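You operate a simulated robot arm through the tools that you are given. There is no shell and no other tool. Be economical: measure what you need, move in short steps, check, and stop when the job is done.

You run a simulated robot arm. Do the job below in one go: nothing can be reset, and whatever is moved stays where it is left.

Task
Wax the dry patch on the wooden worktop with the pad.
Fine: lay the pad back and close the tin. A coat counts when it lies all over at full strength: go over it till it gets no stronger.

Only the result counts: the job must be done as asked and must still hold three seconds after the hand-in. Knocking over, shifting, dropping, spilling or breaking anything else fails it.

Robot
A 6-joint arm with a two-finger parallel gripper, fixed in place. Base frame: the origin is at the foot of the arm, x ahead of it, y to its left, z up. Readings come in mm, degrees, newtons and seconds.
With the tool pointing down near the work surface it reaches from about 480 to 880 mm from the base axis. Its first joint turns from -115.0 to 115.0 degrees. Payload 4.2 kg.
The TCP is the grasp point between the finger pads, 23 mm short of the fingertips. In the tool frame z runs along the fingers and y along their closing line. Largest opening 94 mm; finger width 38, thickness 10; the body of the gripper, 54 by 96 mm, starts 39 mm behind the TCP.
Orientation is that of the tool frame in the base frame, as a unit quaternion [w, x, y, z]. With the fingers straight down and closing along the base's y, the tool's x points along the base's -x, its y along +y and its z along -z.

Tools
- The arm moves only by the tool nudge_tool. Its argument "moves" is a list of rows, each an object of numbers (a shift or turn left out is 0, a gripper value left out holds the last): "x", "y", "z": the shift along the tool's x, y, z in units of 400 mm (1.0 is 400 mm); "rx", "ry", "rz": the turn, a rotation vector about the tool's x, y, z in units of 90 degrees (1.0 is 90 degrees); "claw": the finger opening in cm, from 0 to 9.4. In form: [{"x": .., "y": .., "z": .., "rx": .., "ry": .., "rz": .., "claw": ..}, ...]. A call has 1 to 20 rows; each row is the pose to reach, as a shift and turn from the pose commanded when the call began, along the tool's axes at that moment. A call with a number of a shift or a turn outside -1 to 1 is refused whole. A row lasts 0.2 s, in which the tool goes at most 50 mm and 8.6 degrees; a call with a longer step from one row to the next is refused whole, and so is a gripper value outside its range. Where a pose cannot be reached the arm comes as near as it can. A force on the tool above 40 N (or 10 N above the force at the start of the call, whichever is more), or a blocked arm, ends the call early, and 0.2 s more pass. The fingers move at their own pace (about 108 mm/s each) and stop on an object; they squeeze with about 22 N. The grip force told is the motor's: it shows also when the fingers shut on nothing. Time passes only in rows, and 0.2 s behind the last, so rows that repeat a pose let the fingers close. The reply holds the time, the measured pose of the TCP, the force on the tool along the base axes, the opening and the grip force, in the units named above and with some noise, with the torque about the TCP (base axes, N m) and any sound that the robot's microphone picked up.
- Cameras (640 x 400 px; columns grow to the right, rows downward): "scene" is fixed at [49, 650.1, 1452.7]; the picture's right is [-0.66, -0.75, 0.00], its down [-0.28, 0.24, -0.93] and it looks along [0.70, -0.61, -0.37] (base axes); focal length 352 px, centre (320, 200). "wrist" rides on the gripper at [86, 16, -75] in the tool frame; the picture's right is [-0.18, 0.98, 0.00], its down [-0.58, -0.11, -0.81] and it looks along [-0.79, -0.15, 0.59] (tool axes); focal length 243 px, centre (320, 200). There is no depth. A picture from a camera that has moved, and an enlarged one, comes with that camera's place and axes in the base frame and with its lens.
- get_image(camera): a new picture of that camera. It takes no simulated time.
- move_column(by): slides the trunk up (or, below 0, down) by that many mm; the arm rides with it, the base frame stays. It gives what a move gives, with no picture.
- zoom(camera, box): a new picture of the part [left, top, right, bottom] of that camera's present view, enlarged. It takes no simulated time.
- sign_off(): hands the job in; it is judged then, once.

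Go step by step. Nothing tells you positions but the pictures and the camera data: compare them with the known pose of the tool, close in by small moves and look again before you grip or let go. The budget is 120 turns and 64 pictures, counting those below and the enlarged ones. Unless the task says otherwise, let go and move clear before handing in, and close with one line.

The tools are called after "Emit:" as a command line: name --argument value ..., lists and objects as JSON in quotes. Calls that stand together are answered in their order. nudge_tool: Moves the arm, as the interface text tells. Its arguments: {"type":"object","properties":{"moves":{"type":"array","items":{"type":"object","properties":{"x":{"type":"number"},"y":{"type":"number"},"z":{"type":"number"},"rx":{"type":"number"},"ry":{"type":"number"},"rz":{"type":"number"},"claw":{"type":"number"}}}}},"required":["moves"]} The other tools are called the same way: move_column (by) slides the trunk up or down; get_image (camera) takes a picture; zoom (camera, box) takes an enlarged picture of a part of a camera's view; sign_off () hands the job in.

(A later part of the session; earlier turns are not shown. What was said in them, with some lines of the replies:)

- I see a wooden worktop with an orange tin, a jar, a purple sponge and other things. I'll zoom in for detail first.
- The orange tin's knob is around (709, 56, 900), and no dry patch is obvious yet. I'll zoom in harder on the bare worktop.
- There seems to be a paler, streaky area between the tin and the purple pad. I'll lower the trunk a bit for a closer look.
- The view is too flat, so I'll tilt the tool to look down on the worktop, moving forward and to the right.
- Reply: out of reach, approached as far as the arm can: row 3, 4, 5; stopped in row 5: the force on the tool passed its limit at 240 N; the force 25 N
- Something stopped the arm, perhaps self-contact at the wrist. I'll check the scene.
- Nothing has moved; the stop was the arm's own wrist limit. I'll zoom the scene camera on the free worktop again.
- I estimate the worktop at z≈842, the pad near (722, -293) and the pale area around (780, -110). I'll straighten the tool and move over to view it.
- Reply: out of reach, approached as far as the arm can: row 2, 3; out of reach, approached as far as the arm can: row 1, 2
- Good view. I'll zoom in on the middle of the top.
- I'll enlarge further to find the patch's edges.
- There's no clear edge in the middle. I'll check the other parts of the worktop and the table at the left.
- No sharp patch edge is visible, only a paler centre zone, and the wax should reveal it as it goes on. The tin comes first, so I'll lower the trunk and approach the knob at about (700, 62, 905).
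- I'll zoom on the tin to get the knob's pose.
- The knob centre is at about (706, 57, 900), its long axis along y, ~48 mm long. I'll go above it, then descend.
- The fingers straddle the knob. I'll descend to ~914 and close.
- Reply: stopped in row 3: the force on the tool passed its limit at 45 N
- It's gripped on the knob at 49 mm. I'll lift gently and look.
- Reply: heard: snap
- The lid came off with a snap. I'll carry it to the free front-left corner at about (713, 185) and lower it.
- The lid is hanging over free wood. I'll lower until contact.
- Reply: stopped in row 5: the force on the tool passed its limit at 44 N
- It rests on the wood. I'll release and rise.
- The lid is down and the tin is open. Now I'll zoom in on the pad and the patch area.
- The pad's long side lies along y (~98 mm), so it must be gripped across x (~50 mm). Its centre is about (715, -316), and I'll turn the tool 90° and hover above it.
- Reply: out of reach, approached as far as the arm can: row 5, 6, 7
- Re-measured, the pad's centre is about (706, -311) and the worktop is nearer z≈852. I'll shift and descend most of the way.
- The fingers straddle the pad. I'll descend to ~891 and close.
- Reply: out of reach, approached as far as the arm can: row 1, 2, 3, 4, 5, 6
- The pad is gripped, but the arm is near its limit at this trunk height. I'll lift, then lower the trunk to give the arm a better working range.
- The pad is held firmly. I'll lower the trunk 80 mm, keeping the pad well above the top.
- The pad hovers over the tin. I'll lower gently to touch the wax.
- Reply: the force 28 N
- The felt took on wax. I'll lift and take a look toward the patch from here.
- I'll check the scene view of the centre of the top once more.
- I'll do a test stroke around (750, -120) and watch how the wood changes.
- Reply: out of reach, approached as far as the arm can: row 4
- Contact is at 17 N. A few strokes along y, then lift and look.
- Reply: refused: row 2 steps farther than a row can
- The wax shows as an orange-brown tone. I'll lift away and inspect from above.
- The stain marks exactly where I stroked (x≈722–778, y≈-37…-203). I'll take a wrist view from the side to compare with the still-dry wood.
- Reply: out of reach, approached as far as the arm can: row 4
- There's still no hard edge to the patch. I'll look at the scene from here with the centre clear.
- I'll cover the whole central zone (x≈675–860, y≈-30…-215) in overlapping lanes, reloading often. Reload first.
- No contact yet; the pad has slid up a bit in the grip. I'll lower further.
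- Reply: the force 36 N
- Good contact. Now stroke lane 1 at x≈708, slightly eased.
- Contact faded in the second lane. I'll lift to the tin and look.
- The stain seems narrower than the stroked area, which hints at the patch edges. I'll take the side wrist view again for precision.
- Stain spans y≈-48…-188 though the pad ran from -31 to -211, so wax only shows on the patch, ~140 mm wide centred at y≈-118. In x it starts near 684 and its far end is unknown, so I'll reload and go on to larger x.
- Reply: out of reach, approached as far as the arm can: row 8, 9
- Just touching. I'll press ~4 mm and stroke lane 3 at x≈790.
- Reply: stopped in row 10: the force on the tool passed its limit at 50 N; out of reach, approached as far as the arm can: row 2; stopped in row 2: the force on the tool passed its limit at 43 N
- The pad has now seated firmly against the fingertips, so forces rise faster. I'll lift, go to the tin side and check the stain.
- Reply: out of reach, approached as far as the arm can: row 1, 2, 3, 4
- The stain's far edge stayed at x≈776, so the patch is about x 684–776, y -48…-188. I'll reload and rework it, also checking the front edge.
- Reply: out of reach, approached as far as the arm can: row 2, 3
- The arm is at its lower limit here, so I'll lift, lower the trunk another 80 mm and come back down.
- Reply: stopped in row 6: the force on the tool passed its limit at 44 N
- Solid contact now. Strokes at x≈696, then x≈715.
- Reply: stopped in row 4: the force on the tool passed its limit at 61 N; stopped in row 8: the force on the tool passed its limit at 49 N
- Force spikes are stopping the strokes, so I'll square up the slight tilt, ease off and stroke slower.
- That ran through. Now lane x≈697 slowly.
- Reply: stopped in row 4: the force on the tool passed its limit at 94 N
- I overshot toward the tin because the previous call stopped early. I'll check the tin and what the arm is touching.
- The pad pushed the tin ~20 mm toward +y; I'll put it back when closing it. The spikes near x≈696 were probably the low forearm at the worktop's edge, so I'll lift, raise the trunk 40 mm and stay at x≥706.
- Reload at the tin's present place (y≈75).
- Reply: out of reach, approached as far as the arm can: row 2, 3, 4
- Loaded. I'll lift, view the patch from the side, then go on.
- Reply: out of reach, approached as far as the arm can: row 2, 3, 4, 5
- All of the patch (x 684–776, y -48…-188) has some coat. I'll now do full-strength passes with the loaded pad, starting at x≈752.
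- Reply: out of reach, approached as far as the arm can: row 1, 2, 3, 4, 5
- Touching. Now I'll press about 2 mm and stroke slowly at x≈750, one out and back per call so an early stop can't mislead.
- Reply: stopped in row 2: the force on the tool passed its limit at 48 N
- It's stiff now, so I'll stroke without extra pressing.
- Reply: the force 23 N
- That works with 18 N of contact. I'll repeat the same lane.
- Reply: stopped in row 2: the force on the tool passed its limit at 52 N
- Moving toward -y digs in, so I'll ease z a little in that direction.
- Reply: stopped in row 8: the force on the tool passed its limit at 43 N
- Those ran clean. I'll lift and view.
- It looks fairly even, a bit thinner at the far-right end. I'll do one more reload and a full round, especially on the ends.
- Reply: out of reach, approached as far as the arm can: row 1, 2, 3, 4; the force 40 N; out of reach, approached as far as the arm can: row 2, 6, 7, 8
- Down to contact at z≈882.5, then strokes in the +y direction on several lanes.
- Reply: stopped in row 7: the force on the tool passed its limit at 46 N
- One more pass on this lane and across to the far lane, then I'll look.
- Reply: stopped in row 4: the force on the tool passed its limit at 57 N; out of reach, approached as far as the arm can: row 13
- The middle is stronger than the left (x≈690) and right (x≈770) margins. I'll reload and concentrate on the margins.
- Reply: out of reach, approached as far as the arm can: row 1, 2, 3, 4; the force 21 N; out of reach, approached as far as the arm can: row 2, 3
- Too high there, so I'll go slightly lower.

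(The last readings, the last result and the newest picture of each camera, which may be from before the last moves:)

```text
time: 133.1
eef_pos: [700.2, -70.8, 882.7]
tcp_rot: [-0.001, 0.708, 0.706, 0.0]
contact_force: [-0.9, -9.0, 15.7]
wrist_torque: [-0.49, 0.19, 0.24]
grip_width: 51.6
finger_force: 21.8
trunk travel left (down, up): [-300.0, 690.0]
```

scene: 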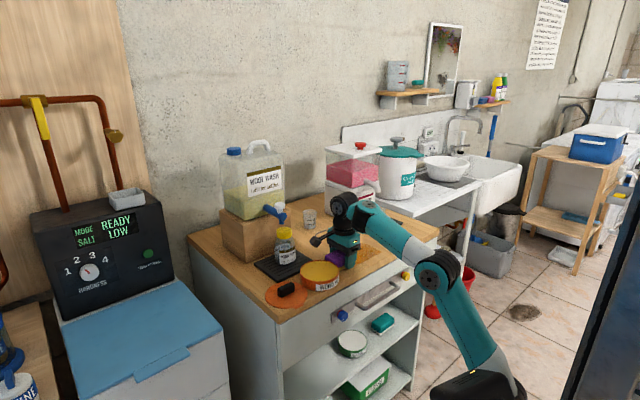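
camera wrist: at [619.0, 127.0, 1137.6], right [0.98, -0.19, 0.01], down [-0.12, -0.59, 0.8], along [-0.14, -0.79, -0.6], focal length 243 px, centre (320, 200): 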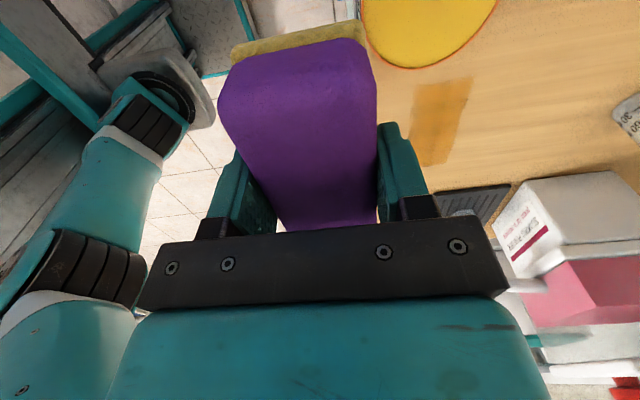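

Worked with 10–16 N. I'll repeat it, then go to the far lane.

Emit:
nudge_tool --moves '[{"x": -0.03, "z": -0.002}, {"x": -0.07, "z": -0.002}, {"x": -0.11, "z": -0.002}, {"x": -0.15, "z": -0.002}, {"x": -0.19, "z": -0.002}, {"x": -0.23, "z": -0.002}, {"x": -0.26, "z": -0.002}, {"x": -0.22}, {"x": -0.18}, {"x": -0.14}, {"x": -0.1}, {"x": -0.06}, {"x": -0.02}, {"x": 0.0}]'

```text
time: 136.1
eef_pos: [698.6, -70.0, 883.9]
tcp_rot: [-0.001, 0.709, 0.705, 0.0]
contact_force: [-1.8, -15.3, 24.9]
wrist_torque: [-0.91, 0.34, 0.27]
grip_width: 51.6
finger_force: 21.7
trunk travel left (down, up): [-300.0, 690.0]
```

Emit:
nudge_tool --moves '[{"z": -0.02}, {"z": -0.02, "y": 0.08}, {"z": -0.02, "y": 0.15}, {"z": -0.005, "y": 0.15}, {"z": -0.001, "y": 0.15}, {"x": -0.03, "y": 0.15, "z": -0.002}, {"x": -0.07, "y": 0.15, "z": -0.002}, {"x": -0.11, "y": 0.15, "z": -0.002}, {"x": -0.15, "y": 0.15, "z": -0.002}, {"x": -0.19, "y": 0.15, "z": -0.002}, {"x": -0.25, "y": 0.15, "z": -0.002}, {"x": -0.21, "y": 0.15}, {"x": -0.17, "y": 0.15}, {"x": -0.13, "y": 0.15}, {"x": -0.09, "y": 0.15}, {"x": -0.05, "y": 0.15}, {"x": 0.0, "y": 0.15}]'

```text
time: 139.7
eef_pos: [756.9, -69.4, 882.8]
tcp_rot: [0.0, 0.707, 0.707, 0.0]
contact_force: [1.4, -9.3, 22.6]
wrist_torque: [-0.61, 0.65, 0.54]
grip_width: 51.4
finger_force: 21.8
trunk travel left (down, up): [-300.0, 690.0]
```

Emit:
nudge_tool --moves '[{"x": -0.03, "z": -0.003}, {"x": -0.07, "z": -0.003}, {"x": -0.11, "z": -0.002}, {"x": -0.15, "z": -0.002}, {"x": -0.19, "z": -0.002}, {"x": -0.25, "z": -0.002}, {"x": -0.21}, {"x": -0.17}, {"x": -0.13}, {"x": -0.09}, {"x": -0.05}, {"x": 0.0}, {"x": 0.0, "y": -0.05, "z": -0.004}, {"x": 0.0, "y": -0.08, "z": -0.002}]'

```text
time: 141.3
eef_pos: [757.1, -160.4, 882.4]
tcp_rot: [0.003, 0.711, 0.704, 0.003]
contact_force: [-1.2, -6.9, 11.0]
wrist_torque: [-0.4, 0.36, 0.21]
grip_width: 51.7
finger_force: 21.5
trunk travel left (down, up): [-300.0, 690.0]
stopped in row 8: the force on the tool passed its limit at 62 N (the readings are from after the stop); the commanded pose is now the measured one
```

Emit:
nudge_tool --moves '[{"x": 0.03, "z": -0.002}, {"x": 0.07, "z": -0.002}, {"x": 0.11, "z": -0.002}, {"x": 0.15, "z": -0.002}, {"x": 0.19, "z": -0.002}, {"x": 0.22, "z": -0.002}, {"x": 0.22, "y": -0.04, "z": -0.004}, {"x": 0.22, "y": -0.07, "z": -0.003}, {"x": 0.18, "y": -0.07, "z": -0.003}, {"x": 0.14, "y": -0.07, "z": -0.003}, {"x": 0.1, "y": -0.07, "z": -0.003}, {"x": 0.06, "y": -0.07, "z": -0.003}, {"x": 0.02, "y": -0.07, "z": -0.003}, {"x": -0.03, "y": -0.07, "z": -0.003}, {"x": 0.02, "y": -0.07, "z": -0.001}, {"x": 0.06, "y": -0.07, "z": -0.001}, {"x": 0.1, "y": -0.07, "z": -0.001}, {"x": 0.15, "y": -0.07, "z": -0.001}, {"x": 0.19, "y": -0.07, "z": -0.001}, {"x": 0.23, "y": -0.07, "z": -0.001}]'

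```text
time: 145.5
eef_pos: [730.8, -67.6, 883.6]
tcp_rot: [0.001, 0.711, 0.703, 0.003]
contact_force: [0.5, -6.7, 8.6]
wrist_torque: [-0.32, 0.3, 0.25]
grip_width: 51.5
finger_force: 22.1
trunk travel left (down, up): [-300.0, 690.0]
```

Lift and look.

Emit:
nudge_tool --moves '[{"z": -0.08}, {"z": -0.18}, {"z": -0.22, "x": 0.06, "y": -0.08}, {"z": -0.27, "x": 0.13, "y": -0.16}, {"z": -0.3, "x": 0.21, "y": -0.24}, {"z": -0.31, "x": 0.3, "y": -0.33}]'

Emit:
zoom --camera "wrist" --box '[390, 80, 540, 200]'

```text
refused: row 6 steps farther than a row can; nothing moved
```

```text
3.33 times, centred on (465, 140) of wrist
camera zoom: at [748.2, 17.8, 957.2], right [0.98, -0.2, 0.0], down [-0.12, -0.58, 0.8], along [-0.15, -0.79, -0.59], focal length 809 px, centre (-163, 400)
```

zoom: 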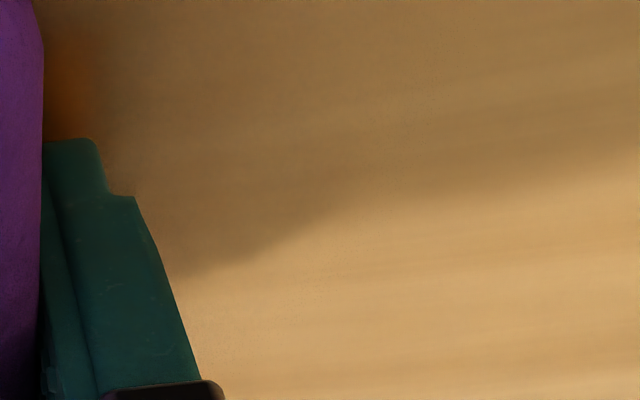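

Emit:
nudge_tool --moves '[{"z": -0.08}, {"z": -0.18}, {"z": -0.22, "x": 0.06, "y": -0.08}, {"z": -0.27, "x": 0.12, "y": -0.16}, {"z": -0.3, "x": 0.19, "y": -0.24}, {"z": -0.31, "x": 0.26, "y": -0.31}, {"z": -0.31, "x": 0.3, "y": -0.335}]'

Emit:
zoom --camera "wrist" --box '[390, 80, 540, 200]'

```text
time: 147.1
eef_pos: [598.5, 52.4, 1004.7]
tcp_rot: [0.0, 0.712, 0.703, 0.002]
contact_force: [0.2, 0.5, 0.0]
wrist_torque: [-0.02, -0.02, -0.01]
grip_width: 51.5
finger_force: 22.0
trunk travel left (down, up): [-300.0, 690.0]
```

```text
3.33 times, centred on (465, 140) of wrist
camera zoom: at [616.0, 138.7, 1078.6], right [0.98, -0.2, 0.0], down [-0.12, -0.58, 0.81], along [-0.16, -0.79, -0.59], focal length 809 px, centre (-163, 400)
```

zoom: 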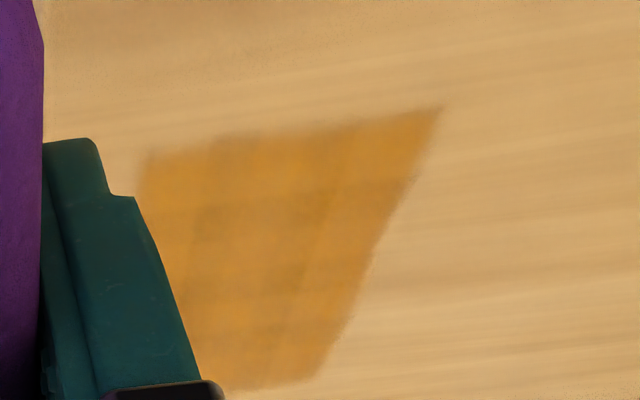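

It looks the same as before, so it has stopped getting stronger. One scene zoom to check the hidden corner and the tin and lid positions.

Emit:
zoom --camera "scene" --box '[260, 210, 410, 310]'

```text
4.00 times, centred on (335, 260) of scene
camera zoom: at [49.0, 650.1, 1452.7], right [-0.66, -0.75, 0.0], down [-0.28, 0.24, -0.93], along [0.7, -0.61, -0.37], focal length 1407 px, centre (260, -40)
```

zoom: 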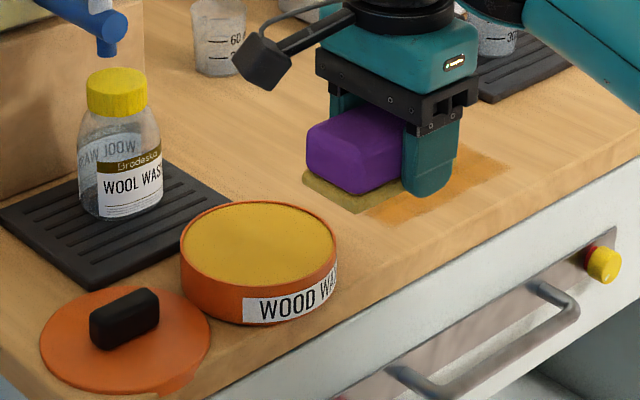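

The coat covers the patch evenly. Now I'll lay the pad back at about (707, -314).

Emit:
nudge_tool --moves '[{"x": -0.08, "y": 0.03}, {"x": -0.18, "y": 0.06}, {"x": -0.28, "y": 0.1}, {"x": -0.38, "y": 0.14}, {"x": -0.48, "y": 0.18, "z": 0.02}, {"x": -0.58, "y": 0.22, "z": 0.05}, {"x": -0.68, "y": 0.26, "z": 0.08}, {"x": -0.78, "y": 0.27, "z": 0.1}, {"x": -0.88, "y": 0.272, "z": 0.12}, {"x": -0.915, "y": 0.272, "z": 0.2, "rz": -0.008}]'

```text
time: 149.3
eef_pos: [700.2, -313.5, 925.5]
tcp_rot: [0.002, 0.707, 0.708, 0.002]
contact_force: [-0.8, 0.4, -0.5]
wrist_torque: [-0.03, -0.02, 0.0]
grip_width: 51.5
finger_force: 21.9
out of reach, approached as far as the arm can: row 8, 9
trunk travel left (down, up): [-300.0, 690.0]
```

Emit:
nudge_tool --moves '[{"z": 0.04, "y": 0.017}, {"z": 0.08, "y": 0.017}, {"z": 0.094, "y": 0.017}, {"z": 0.099, "y": 0.017}, {"z": 0.103, "y": 0.017}, {"z": 0.107, "y": 0.017}]'

Emit:
zoom --camera "scene" --box '[340, 180, 450, 260]'

```text
time: 150.7
eef_pos: [708.8, -313.2, 884.3]
tcp_rot: [0.0, 0.706, 0.708, 0.001]
contact_force: [0.3, -0.5, -0.5]
wrist_torque: [0.0, 0.0, 0.02]
grip_width: 51.5
finger_force: 21.8
trunk travel left (down, up): [-300.0, 690.0]
```

```text
5.00 times, centred on (395, 220) of scene
camera zoom: at [49.0, 650.1, 1452.7], right [-0.66, -0.75, 0.0], down [-0.28, 0.24, -0.93], along [0.7, -0.61, -0.37], focal length 1759 px, centre (-55, 100)
```

zoom: 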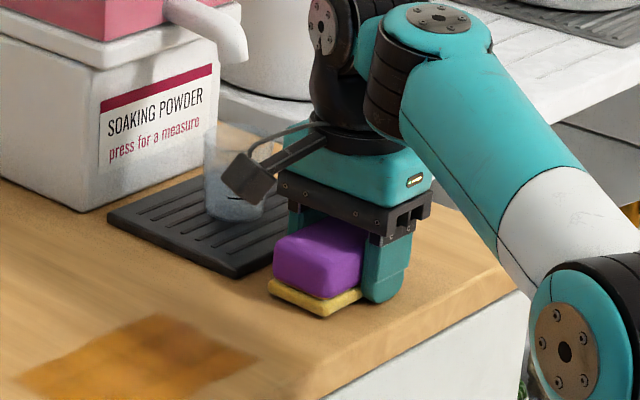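

Before releasing, I can see the patch clear of the arm, so I'll check its evenness closely.

Emit:
zoom --camera "scene" --box '[325, 232, 405, 282]'

```text
8.00 times, centred on (365, 257) of scene
camera zoom: at [49.0, 650.1, 1452.7], right [-0.66, -0.75, 0.0], down [-0.28, 0.24, -0.93], along [0.7, -0.61, -0.37], focal length 2815 px, centre (-40, -256)
```

zoom: 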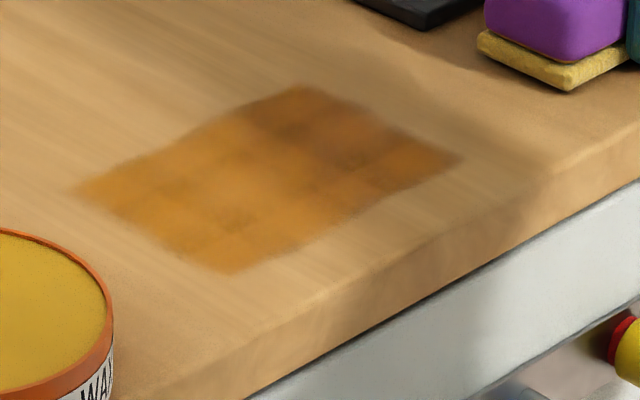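

The coat's tone is even apart from the arm's shadow, and the last round changed nothing, so I'll finish laying the pad down and release it.

Emit:
nudge_tool --moves '[{"z": 0.003}, {"z": 0.006}, {"z": 0.009}]'

```text
time: 151.5
eef_pos: [708.0, -312.5, 883.4]
tcp_rot: [0.003, 0.706, 0.708, 0.003]
contact_force: [3.3, -0.4, 22.7]
wrist_torque: [0.17, 0.63, -0.08]
grip_width: 51.6
finger_force: 22.0
trunk travel left (down, up): [-300.0, 690.0]
```

Emit:
nudge_tool --moves '[{"z": -0.007}, {"z": -0.007, "claw": 8}, {"z": -0.007, "claw": 8}, {"z": -0.007, "claw": 8}, {"z": -0.06, "claw": 8}, {"z": -0.14, "claw": 8}, {"z": -0.24, "claw": 8}]'

```text
time: 153.1
eef_pos: [690.1, -304.5, 952.9]
tcp_rot: [0.001, 0.706, 0.708, 0.002]
contact_force: [0.6, -0.4, -0.1]
wrist_torque: [0.01, 0.01, 0.01]
grip_width: 79.9
finger_force: 0.0
out of reach, approached as far as the arm can: row 7
trunk travel left (down, up): [-300.0, 690.0]
```

The pad is released. I'll raise the trunk for lid work and turn the tool back while going over to the tin.

Emit:
move_column --by 120

Emit:
nudge_tool --moves '[{"x": 0.1, "rz": -0.09}, {"x": 0.2, "rz": -0.18}, {"x": 0.3, "rz": -0.27}, {"x": 0.4, "rz": -0.36}, {"x": 0.5, "rz": -0.45}, {"x": 0.6, "rz": -0.54}, {"x": 0.7, "rz": -0.63}, {"x": 0.8, "rz": -0.72}, {"x": 0.9, "rz": -0.81}, {"x": 0.98, "rz": -0.9, "y": -0.05}, {"x": 1.0, "rz": -0.99, "y": -0.12}, {"x": 1.0, "rz": -1.0, "y": -0.17}]'

Emit:
nudge_tool --moves '[{"y": 0.06}, {"y": 0.1, "z": 0.06, "claw": 9.4}, {"y": 0.1, "z": 0.12}]'

Emit:
get_image --camera "wrist"

```text
time: 154.6
eef_pos: [690.1, -304.1, 1072.3]
tcp_rot: [0.001, 0.707, 0.707, 0.002]
contact_force: [-0.5, 0.1, 0.1]
wrist_torque: [0.0, -0.02, 0.0]
grip_width: 80.1
finger_force: 0.1
trunk travel left (down, up): [-420.0, 570.0]
```

```text
time: 157.2
eef_pos: [620.8, 96.0, 1071.1]
tcp_rot: [0.003, -0.001, 1.0, -0.001]
contact_force: [-0.7, -0.2, -0.7]
wrist_torque: [0.01, 0.03, -0.06]
grip_width: 80.0
finger_force: 0.0
trunk travel left (down, up): [-420.0, 570.0]
```

```text
time: 158.0
eef_pos: [620.2, 135.4, 1024.9]
tcp_rot: [0.002, -0.001, 1.0, 0.001]
contact_force: [-0.3, 0.1, 0.3]
wrist_torque: [-0.01, 0.04, -0.03]
grip_width: 94.0
finger_force: 0.1
trunk travel left (down, up): [-420.0, 570.0]
```

```text
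4 pictures are left
camera wrist: at [533.9, 150.6, 1098.3], right [0.18, 0.98, 0.0], down [0.58, -0.11, 0.81], along [0.8, -0.15, -0.59], focal length 243 px, centre (320, 200)
```

wrist: 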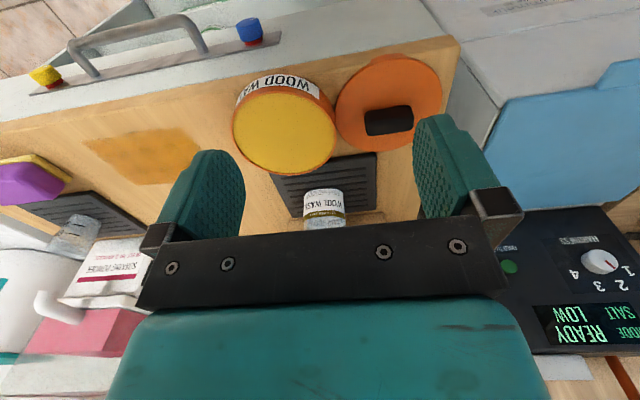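

Lid is now about (708, 190) and the tin about (706, 80). I'll go above the knob with the fingers only partly open so they clear the tin.

Emit:
nudge_tool --moves '[{"x": -0.1, "y": 0.05, "claw": 7.2}, {"x": -0.2, "y": 0.1, "claw": 7.2}, {"x": -0.222, "y": 0.1425, "claw": 7.2}, {"x": -0.222, "y": 0.1425, "z": 0.1, "claw": 7.2}, {"x": -0.222, "y": 0.1425, "z": 0.2, "claw": 7.2}, {"x": -0.222, "y": 0.1425, "z": 0.27, "claw": 7.2}]'

Emit:
zoom --camera "scene" --box '[255, 215, 375, 305]'

```text
time: 159.4
eef_pos: [710.3, 191.8, 915.6]
tcp_rot: [0.002, 0.0, 1.0, 0.001]
contact_force: [-0.2, 0.7, -0.4]
wrist_torque: [-0.02, 0.0, 0.01]
grip_width: 71.7
finger_force: 0.0
out of reach, approached as far as the arm can: row 3
trunk travel left (down, up): [-420.0, 570.0]
```

```text
4.44 times, centred on (315, 260) of scene
camera zoom: at [49.0, 650.1, 1452.7], right [-0.66, -0.75, 0.0], down [-0.28, 0.24, -0.93], along [0.7, -0.61, -0.37], focal length 1564 px, centre (342, -67)
```

zoom: 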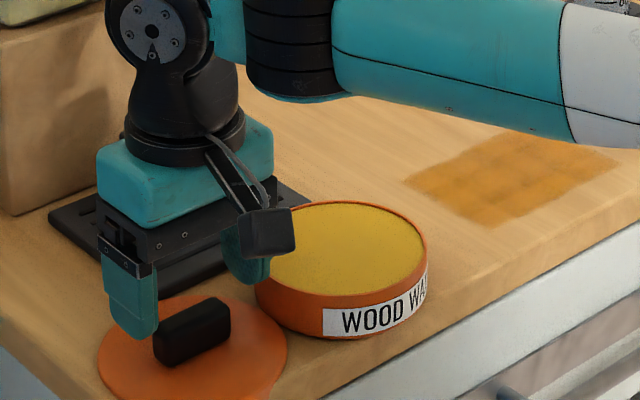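

The knob is right between the fingers. I'll descend and grip.

Emit:
nudge_tool --moves '[{"z": 0.04, "claw": 7.2}, {"z": 0.06, "claw": 7.2}, {"z": 0.069, "claw": 7.2}, {"z": 0.069, "claw": 3}, {"z": 0.069, "claw": 3}, {"z": 0.069, "claw": 3}, {"z": 0.069, "claw": 3}]'

```text
time: 161.0
eef_pos: [711.4, 193.4, 888.9]
tcp_rot: [0.003, 0.0, 1.0, -0.001]
contact_force: [-2.0, 4.3, -0.2]
wrist_torque: [0.08, 0.01, -0.06]
grip_width: 49.2
finger_force: 22.1
trunk travel left (down, up): [-420.0, 570.0]
```

Gripped. I'll lift and carry it over the tin at about (706, 82).

Emit:
nudge_tool --moves '[{"z": -0.05}, {"z": -0.14}, {"z": -0.18}, {"z": -0.18, "y": -0.1, "x": 0.007}, {"z": -0.18, "y": -0.2, "x": 0.014}, {"z": -0.18, "y": -0.278, "x": 0.014}, {"z": -0.13, "y": -0.278, "x": 0.014}]'

Emit:
zoom --camera "scene" --box '[265, 205, 375, 295]'

```text
time: 162.6
eef_pos: [703.9, 80.8, 938.8]
tcp_rot: [0.002, 0.0, 1.0, 0.002]
contact_force: [0.3, -0.1, -0.2]
wrist_torque: [0.03, -0.01, -0.03]
grip_width: 49.4
finger_force: 22.1
trunk travel left (down, up): [-420.0, 570.0]
```

```text
4.44 times, centred on (320, 250) of scene
camera zoom: at [49.0, 650.1, 1452.7], right [-0.66, -0.75, 0.0], down [-0.28, 0.24, -0.93], along [0.7, -0.61, -0.37], focal length 1564 px, centre (320, -22)
```

zoom: 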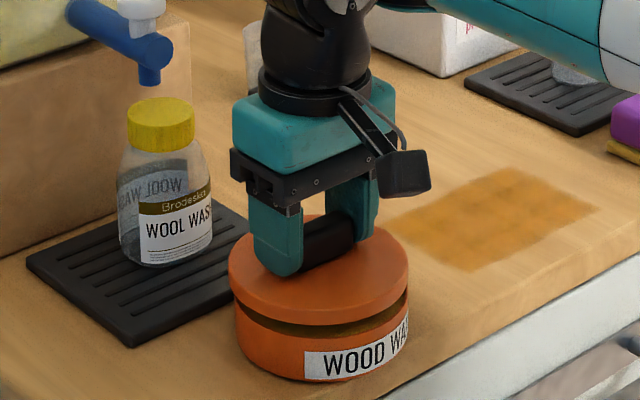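

Well aligned, maybe 2 mm off. I'll lower and press until it snaps.

Emit:
nudge_tool --moves '[{"z": 0.02, "y": -0.004}, {"z": 0.035, "y": -0.004}, {"z": 0.04, "y": -0.004}, {"z": 0.045, "y": -0.004}, {"z": 0.05, "y": -0.004}, {"z": 0.055, "y": -0.004}, {"z": 0.06, "y": -0.004}]'

```text
time: 164.2
eef_pos: [707.1, 78.7, 921.1]
tcp_rot: [0.004, 0.0, 1.0, 0.0]
contact_force: [-3.8, -2.4, 19.1]
wrist_torque: [-0.16, 0.42, 0.04]
grip_width: 49.3
finger_force: 22.4
out of reach, approached as far as the arm can: row 7
trunk travel left (down, up): [-420.0, 570.0]
```

At closing height but no snap heard. I'll press a bit more.

Emit:
nudge_tool --moves '[{"z": 0.004}, {"z": 0.008}, {"z": 0.012}, {"z": 0.016}]'

```text
time: 165.2
eef_pos: [709.2, 80.0, 919.2]
tcp_rot: [0.004, -0.001, 1.0, 0.002]
contact_force: [-6.3, -8.8, 38.4]
wrist_torque: [-0.25, 0.51, 0.16]
grip_width: 49.5
finger_force: 21.8
out of reach, approached as far as the arm can: row 4
trunk travel left (down, up): [-420.0, 570.0]
```

No snap yet. I'll look closely.

Emit:
zoom --camera "scene" --box '[285, 235, 365, 300]'

```text
6.15 times, centred on (325, 268) of scene
camera zoom: at [49.0, 650.1, 1452.7], right [-0.66, -0.75, 0.0], down [-0.28, 0.24, -0.93], along [0.7, -0.61, -0.37], focal length 2165 px, centre (289, -215)
```

zoom: 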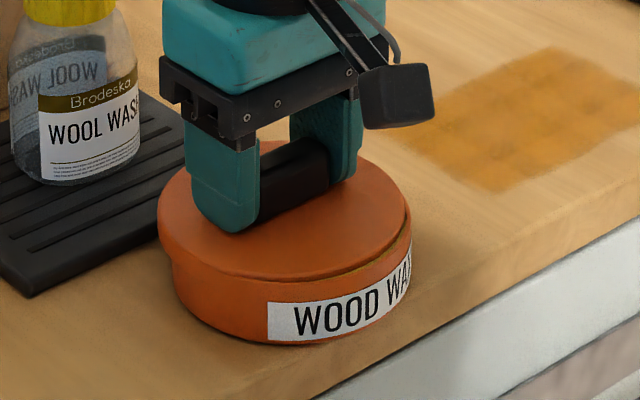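

The lid sits ~6 mm too far in +x because the arm drifts at its lower limit. I'll lift, lower the trunk 60 mm for better reach, and re-seat at x≈703.

Emit:
nudge_tool --moves '[{"z": -0.04}, {"z": -0.1}, {"z": -0.16}, {"z": -0.2}]'

Emit:
move_column --by -50

```text
time: 166.2
eef_pos: [708.6, 81.8, 996.5]
tcp_rot: [0.002, -0.001, 1.0, 0.0]
contact_force: [0.1, 0.0, -0.6]
wrist_torque: [0.02, -0.03, 0.01]
grip_width: 49.4
finger_force: 22.1
out of reach, approached as far as the arm can: row 3
trunk travel left (down, up): [-420.0, 570.0]
```

```text
time: 167.1
eef_pos: [709.5, 81.9, 947.2]
tcp_rot: [0.003, -0.001, 1.0, -0.001]
contact_force: [0.5, 0.3, -1.0]
wrist_torque: [0.02, 0.0, 0.0]
grip_width: 49.3
finger_force: 21.4
trunk travel left (down, up): [-370.0, 620.0]
```

Emit:
nudge_tool --moves '[{"x": 0.016, "y": -0.007}, {"x": 0.016, "y": -0.007, "z": 0.03}, {"x": 0.016, "y": -0.007, "z": 0.05}, {"x": 0.016, "y": -0.007, "z": 0.058}, {"x": 0.016, "y": -0.007, "z": 0.063}, {"x": 0.016, "y": -0.007, "z": 0.068}]'

```text
time: 168.5
eef_pos: [702.7, 79.4, 919.5]
tcp_rot: [0.002, -0.002, 1.0, 0.001]
contact_force: [0.0, 0.2, 1.7]
wrist_torque: [-0.03, 0.05, -0.05]
grip_width: 49.3
finger_force: 21.5
trunk travel left (down, up): [-370.0, 620.0]
```

Lower with hardly any force, which is promising. I'll press on.

Emit:
nudge_tool --moves '[{"z": 0.004}, {"z": 0.008}, {"z": 0.012}, {"z": 0.016}]'

```text
time: 169.4
eef_pos: [702.4, 79.3, 920.0]
tcp_rot: [0.008, 0.0, 1.0, 0.002]
contact_force: [-1.2, 3.3, 15.9]
wrist_torque: [-0.26, 0.82, -0.21]
grip_width: 49.1
finger_force: 21.5
trunk travel left (down, up): [-370.0, 620.0]
stopped in row 4: the force on the tool passed its limit at 43 N (the readings are from after the stop); the commanded pose is now the measured one
```

Close to seated, with the contact on the near side. I'll level the tool and press again.

Emit:
nudge_tool --moves '[{"z": 0.0, "ry": 0.01}, {"z": 0.004, "ry": 0.01, "x": -0.002}, {"z": 0.008, "ry": 0.01, "x": -0.002}, {"z": 0.011, "ry": 0.01, "x": -0.002}, {"z": 0.014, "ry": 0.01, "x": -0.002}]'

```text
time: 170.3
eef_pos: [702.9, 79.0, 919.1]
tcp_rot: [0.004, -0.001, 1.0, 0.004]
contact_force: [-2.3, 2.2, 17.0]
wrist_torque: [-0.54, 0.6, -0.12]
grip_width: 49.5
finger_force: 21.7
trunk travel left (down, up): [-370.0, 620.0]
stopped in row 4: the force on the tool passed its limit at 43 N (the readings are from after the stop); the commanded pose is now the measured one
```

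Contact is on the (-x,-y) side, so the lid is a little too far that way. I'll lift slightly, shift +1.5 mm in both, and press.

Emit:
nudge_tool --moves '[{"z": -0.015}, {"z": -0.015, "x": -0.005, "y": 0.005}, {"z": -0.003, "x": -0.005, "y": 0.005}, {"z": 0.002, "x": -0.005, "y": 0.005}, {"z": 0.006, "x": -0.005, "y": 0.005}, {"z": 0.009, "x": -0.005, "y": 0.005}, {"z": 0.012, "x": -0.005, "y": 0.005}]'

```text
time: 171.6
eef_pos: [705.2, 80.9, 919.8]
tcp_rot: [0.009, -0.001, 1.0, 0.005]
contact_force: [-0.4, 0.1, 15.4]
wrist_torque: [-0.45, 0.77, -0.03]
grip_width: 49.4
finger_force: 22.6
trunk travel left (down, up): [-370.0, 620.0]
stopped in row 6: the force on the tool passed its limit at 43 N (the readings are from after the stop); the commanded pose is now the measured one
```

The lid seems slightly tilted in the grip, low on the (-x,-y) side. I'll tilt to compensate and press at the in-between position.

Emit:
nudge_tool --moves '[{"z": -0.012}, {"z": -0.012, "x": 0.003, "y": -0.003, "rx": 0.01, "ry": 0.02}, {"z": 0.0, "x": 0.003, "y": -0.003, "rx": 0.01, "ry": 0.02}, {"z": 0.004, "x": 0.003, "y": -0.003, "rx": 0.01, "ry": 0.02}, {"z": 0.007, "x": 0.003, "y": -0.003, "rx": 0.01, "ry": 0.02}, {"z": 0.01, "x": 0.003, "y": -0.003, "rx": 0.01, "ry": 0.02}, {"z": 0.013, "x": 0.003, "y": -0.003, "rx": 0.01, "ry": 0.02}, {"z": 0.016, "x": 0.003, "y": -0.003, "rx": 0.01, "ry": 0.02}]'

```text
time: 172.9
eef_pos: [704.6, 80.1, 919.7]
tcp_rot: [-0.003, -0.002, 1.0, -0.001]
contact_force: [-1.0, 1.5, 14.1]
wrist_torque: [-0.04, 0.21, 0.06]
grip_width: 49.7
finger_force: 22.2
trunk travel left (down, up): [-370.0, 620.0]
stopped in row 6: the force on the tool passed its limit at 43 N (the readings are from after the stop); the commanded pose is now the measured one
```

Contact is even now. I'll press in small increments to build up force.

Emit:
nudge_tool --moves '[{"z": 0.002}, {"z": 0.004}, {"z": 0.005}, {"z": 0.005}]'

Emit:
nudge_tool --moves '[{"z": 0.002}, {"z": 0.003}, {"z": 0.003}]'

Emit:
nudge_tool --moves '[{"z": 0.002}, {"z": 0.003}, {"z": 0.003}]'

```text
time: 173.8
eef_pos: [704.2, 80.0, 920.3]
tcp_rot: [0.0, 0.0, 1.0, 0.0]
contact_force: [-1.7, -1.9, 13.7]
wrist_torque: [-0.11, 0.51, 0.03]
grip_width: 49.1
finger_force: 22.1
trunk travel left (down, up): [-370.0, 620.0]
stopped in row 4: the force on the tool passed its limit at 41 N (the readings are from after the stop); the commanded pose is now the measured one
```

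```text
time: 174.6
eef_pos: [704.5, 79.2, 920.8]
tcp_rot: [0.001, 0.0, 1.0, 0.001]
contact_force: [3.1, -3.0, 33.6]
wrist_torque: [-0.2, 0.5, -0.01]
grip_width: 49.4
finger_force: 22.3
trunk travel left (down, up): [-370.0, 620.0]
```

```text
time: 175.3
eef_pos: [705.7, 80.3, 920.1]
tcp_rot: [0.003, -0.001, 1.0, 0.001]
contact_force: [-2.6, -2.0, 12.7]
wrist_torque: [-0.35, 0.56, -0.01]
grip_width: 49.5
finger_force: 21.9
trunk travel left (down, up): [-370.0, 620.0]
stopped in row 3: the force on the tool passed its limit at 44 N (the readings are from after the stop); the commanded pose is now the measured one
```

I'll do a gentle lift test to feel whether it is latched.

Emit:
nudge_tool --moves '[{"z": -0.005}, {"z": -0.009}, {"z": -0.012}]'

```text
time: 176.1
eef_pos: [705.8, 80.6, 922.0]
tcp_rot: [0.0, -0.001, 1.0, 0.002]
contact_force: [0.4, 0.2, -0.7]
wrist_torque: [-0.01, 0.0, 0.03]
grip_width: 49.2
finger_force: 22.2
trunk travel left (down, up): [-370.0, 620.0]
```

Emit:
nudge_tool --moves '[{"z": -0.005}, {"z": -0.01}, {"z": -0.015}]'

```text
time: 176.9
eef_pos: [705.3, 80.7, 929.5]
tcp_rot: [0.001, 0.0, 1.0, 0.001]
contact_force: [-1.1, 0.0, -0.3]
wrist_torque: [0.0, -0.01, 0.02]
grip_width: 49.4
finger_force: 21.9
trunk travel left (down, up): [-370.0, 620.0]
```

Not latched. I'll use the last picture now for a precise alignment reading.

Emit:
zoom --camera "scene" --box '[290, 242, 354, 298]'

```text
7.14 times, centred on (322, 270) of scene
camera zoom: at [49.0, 650.1, 1452.7], right [-0.66, -0.75, 0.0], down [-0.28, 0.24, -0.93], along [0.7, -0.61, -0.37], focal length 2513 px, centre (306, -300)
```

zoom: 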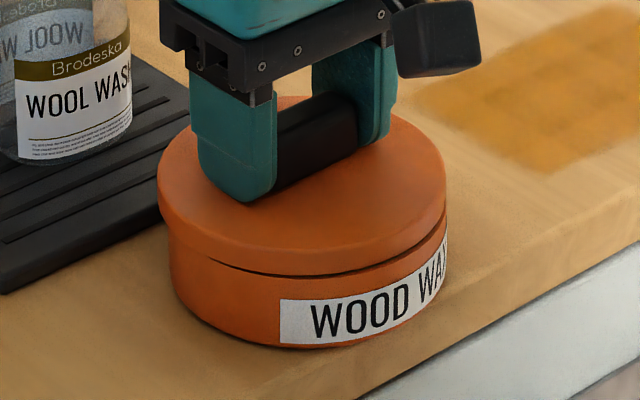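

The lid needs about 2 mm toward image-right, i.e. (-1.5, -1.7). I'll shift, tilt-compensate, and press.

Emit:
nudge_tool --moves '[{"x": 0.004, "y": -0.004, "rx": 0.008, "ry": 0.015}, {"x": 0.004, "y": -0.004, "z": 0.012, "rx": 0.008, "ry": 0.015}, {"x": 0.004, "y": -0.004, "z": 0.018, "rx": 0.008, "ry": 0.015}, {"x": 0.004, "y": -0.004, "z": 0.022, "rx": 0.008, "ry": 0.015}, {"x": 0.004, "y": -0.004, "z": 0.026, "rx": 0.008, "ry": 0.015}, {"x": 0.004, "y": -0.004, "z": 0.03, "rx": 0.008, "ry": 0.015}]'

```text
time: 178.3
eef_pos: [702.2, 78.7, 920.5]
tcp_rot: [-0.008, -0.001, 1.0, -0.004]
contact_force: [-2.6, 5.6, 27.6]
wrist_torque: [0.73, -0.4, 0.31]
grip_width: 49.3
finger_force: 21.7
trunk travel left (down, up): [-370.0, 620.0]
heard: snap
```

Snap — the tin is closed. Now I'll slide it back with light load to its first place (y≈52).

Emit:
nudge_tool --moves '[{"z": -0.005, "rx": -0.004, "ry": -0.008}, {"z": -0.005, "y": -0.015, "x": -0.002, "rx": -0.004, "ry": -0.008}, {"z": -0.005, "y": -0.03, "x": -0.004, "rx": -0.004, "ry": -0.008}, {"z": -0.005, "y": -0.045, "x": -0.006, "rx": -0.004, "ry": -0.008}, {"z": -0.005, "y": -0.06, "x": -0.008, "rx": -0.004, "ry": -0.008}, {"z": -0.005, "y": -0.066, "x": -0.008, "rx": -0.004, "ry": -0.008}]'

```text
time: 179.7
eef_pos: [706.6, 51.4, 920.4]
tcp_rot: [-0.003, -0.001, 1.0, -0.003]
contact_force: [-2.1, 11.6, 23.6]
wrist_torque: [0.62, -0.35, 0.16]
grip_width: 49.3
finger_force: 22.3
trunk travel left (down, up): [-370.0, 620.0]
```

The tin is back. I'll unload, release, and rise.

Emit:
nudge_tool --moves '[{"z": -0.004}, {"z": -0.004, "claw": 9.4}, {"z": -0.004, "claw": 9.4}, {"z": -0.004, "claw": 9.4}, {"z": -0.05, "claw": 9.4}, {"z": -0.13, "claw": 9.4}, {"z": -0.2, "claw": 9.4}]'

```text
time: 181.3
eef_pos: [707.9, 52.0, 998.8]
tcp_rot: [-0.004, -0.001, 1.0, -0.003]
contact_force: [0.1, -0.3, 0.0]
wrist_torque: [-0.03, -0.02, -0.01]
grip_width: 94.3
finger_force: 0.0
trunk travel left (down, up): [-370.0, 620.0]
```

The hand is clear, with no second snap on release, so the lid has stayed on. I'll back off a little and hand in.

Emit:
nudge_tool --moves '[{"x": 0.08}, {"x": 0.16}, {"x": 0.2}]'

Emit:
sign_off

```text
time: 182.1
eef_pos: [628.3, 50.7, 998.8]
tcp_rot: [-0.004, 0.0, 1.0, -0.003]
contact_force: [0.1, 0.1, 0.1]
wrist_torque: [0.0, 0.04, -0.02]
grip_width: 93.9
finger_force: 0.2
trunk travel left (down, up): [-370.0, 620.0]
```

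```text
The job is handed in.
```

The job is handed in: the dry patch is waxed until another round made no visible change, the pad is back in its place, and the tin is snapped shut. While waxing, the pad pushed the open tin about 25–30 mm; I slid it back to within a few mm of its first place, but had no pictures left to check that by eye.
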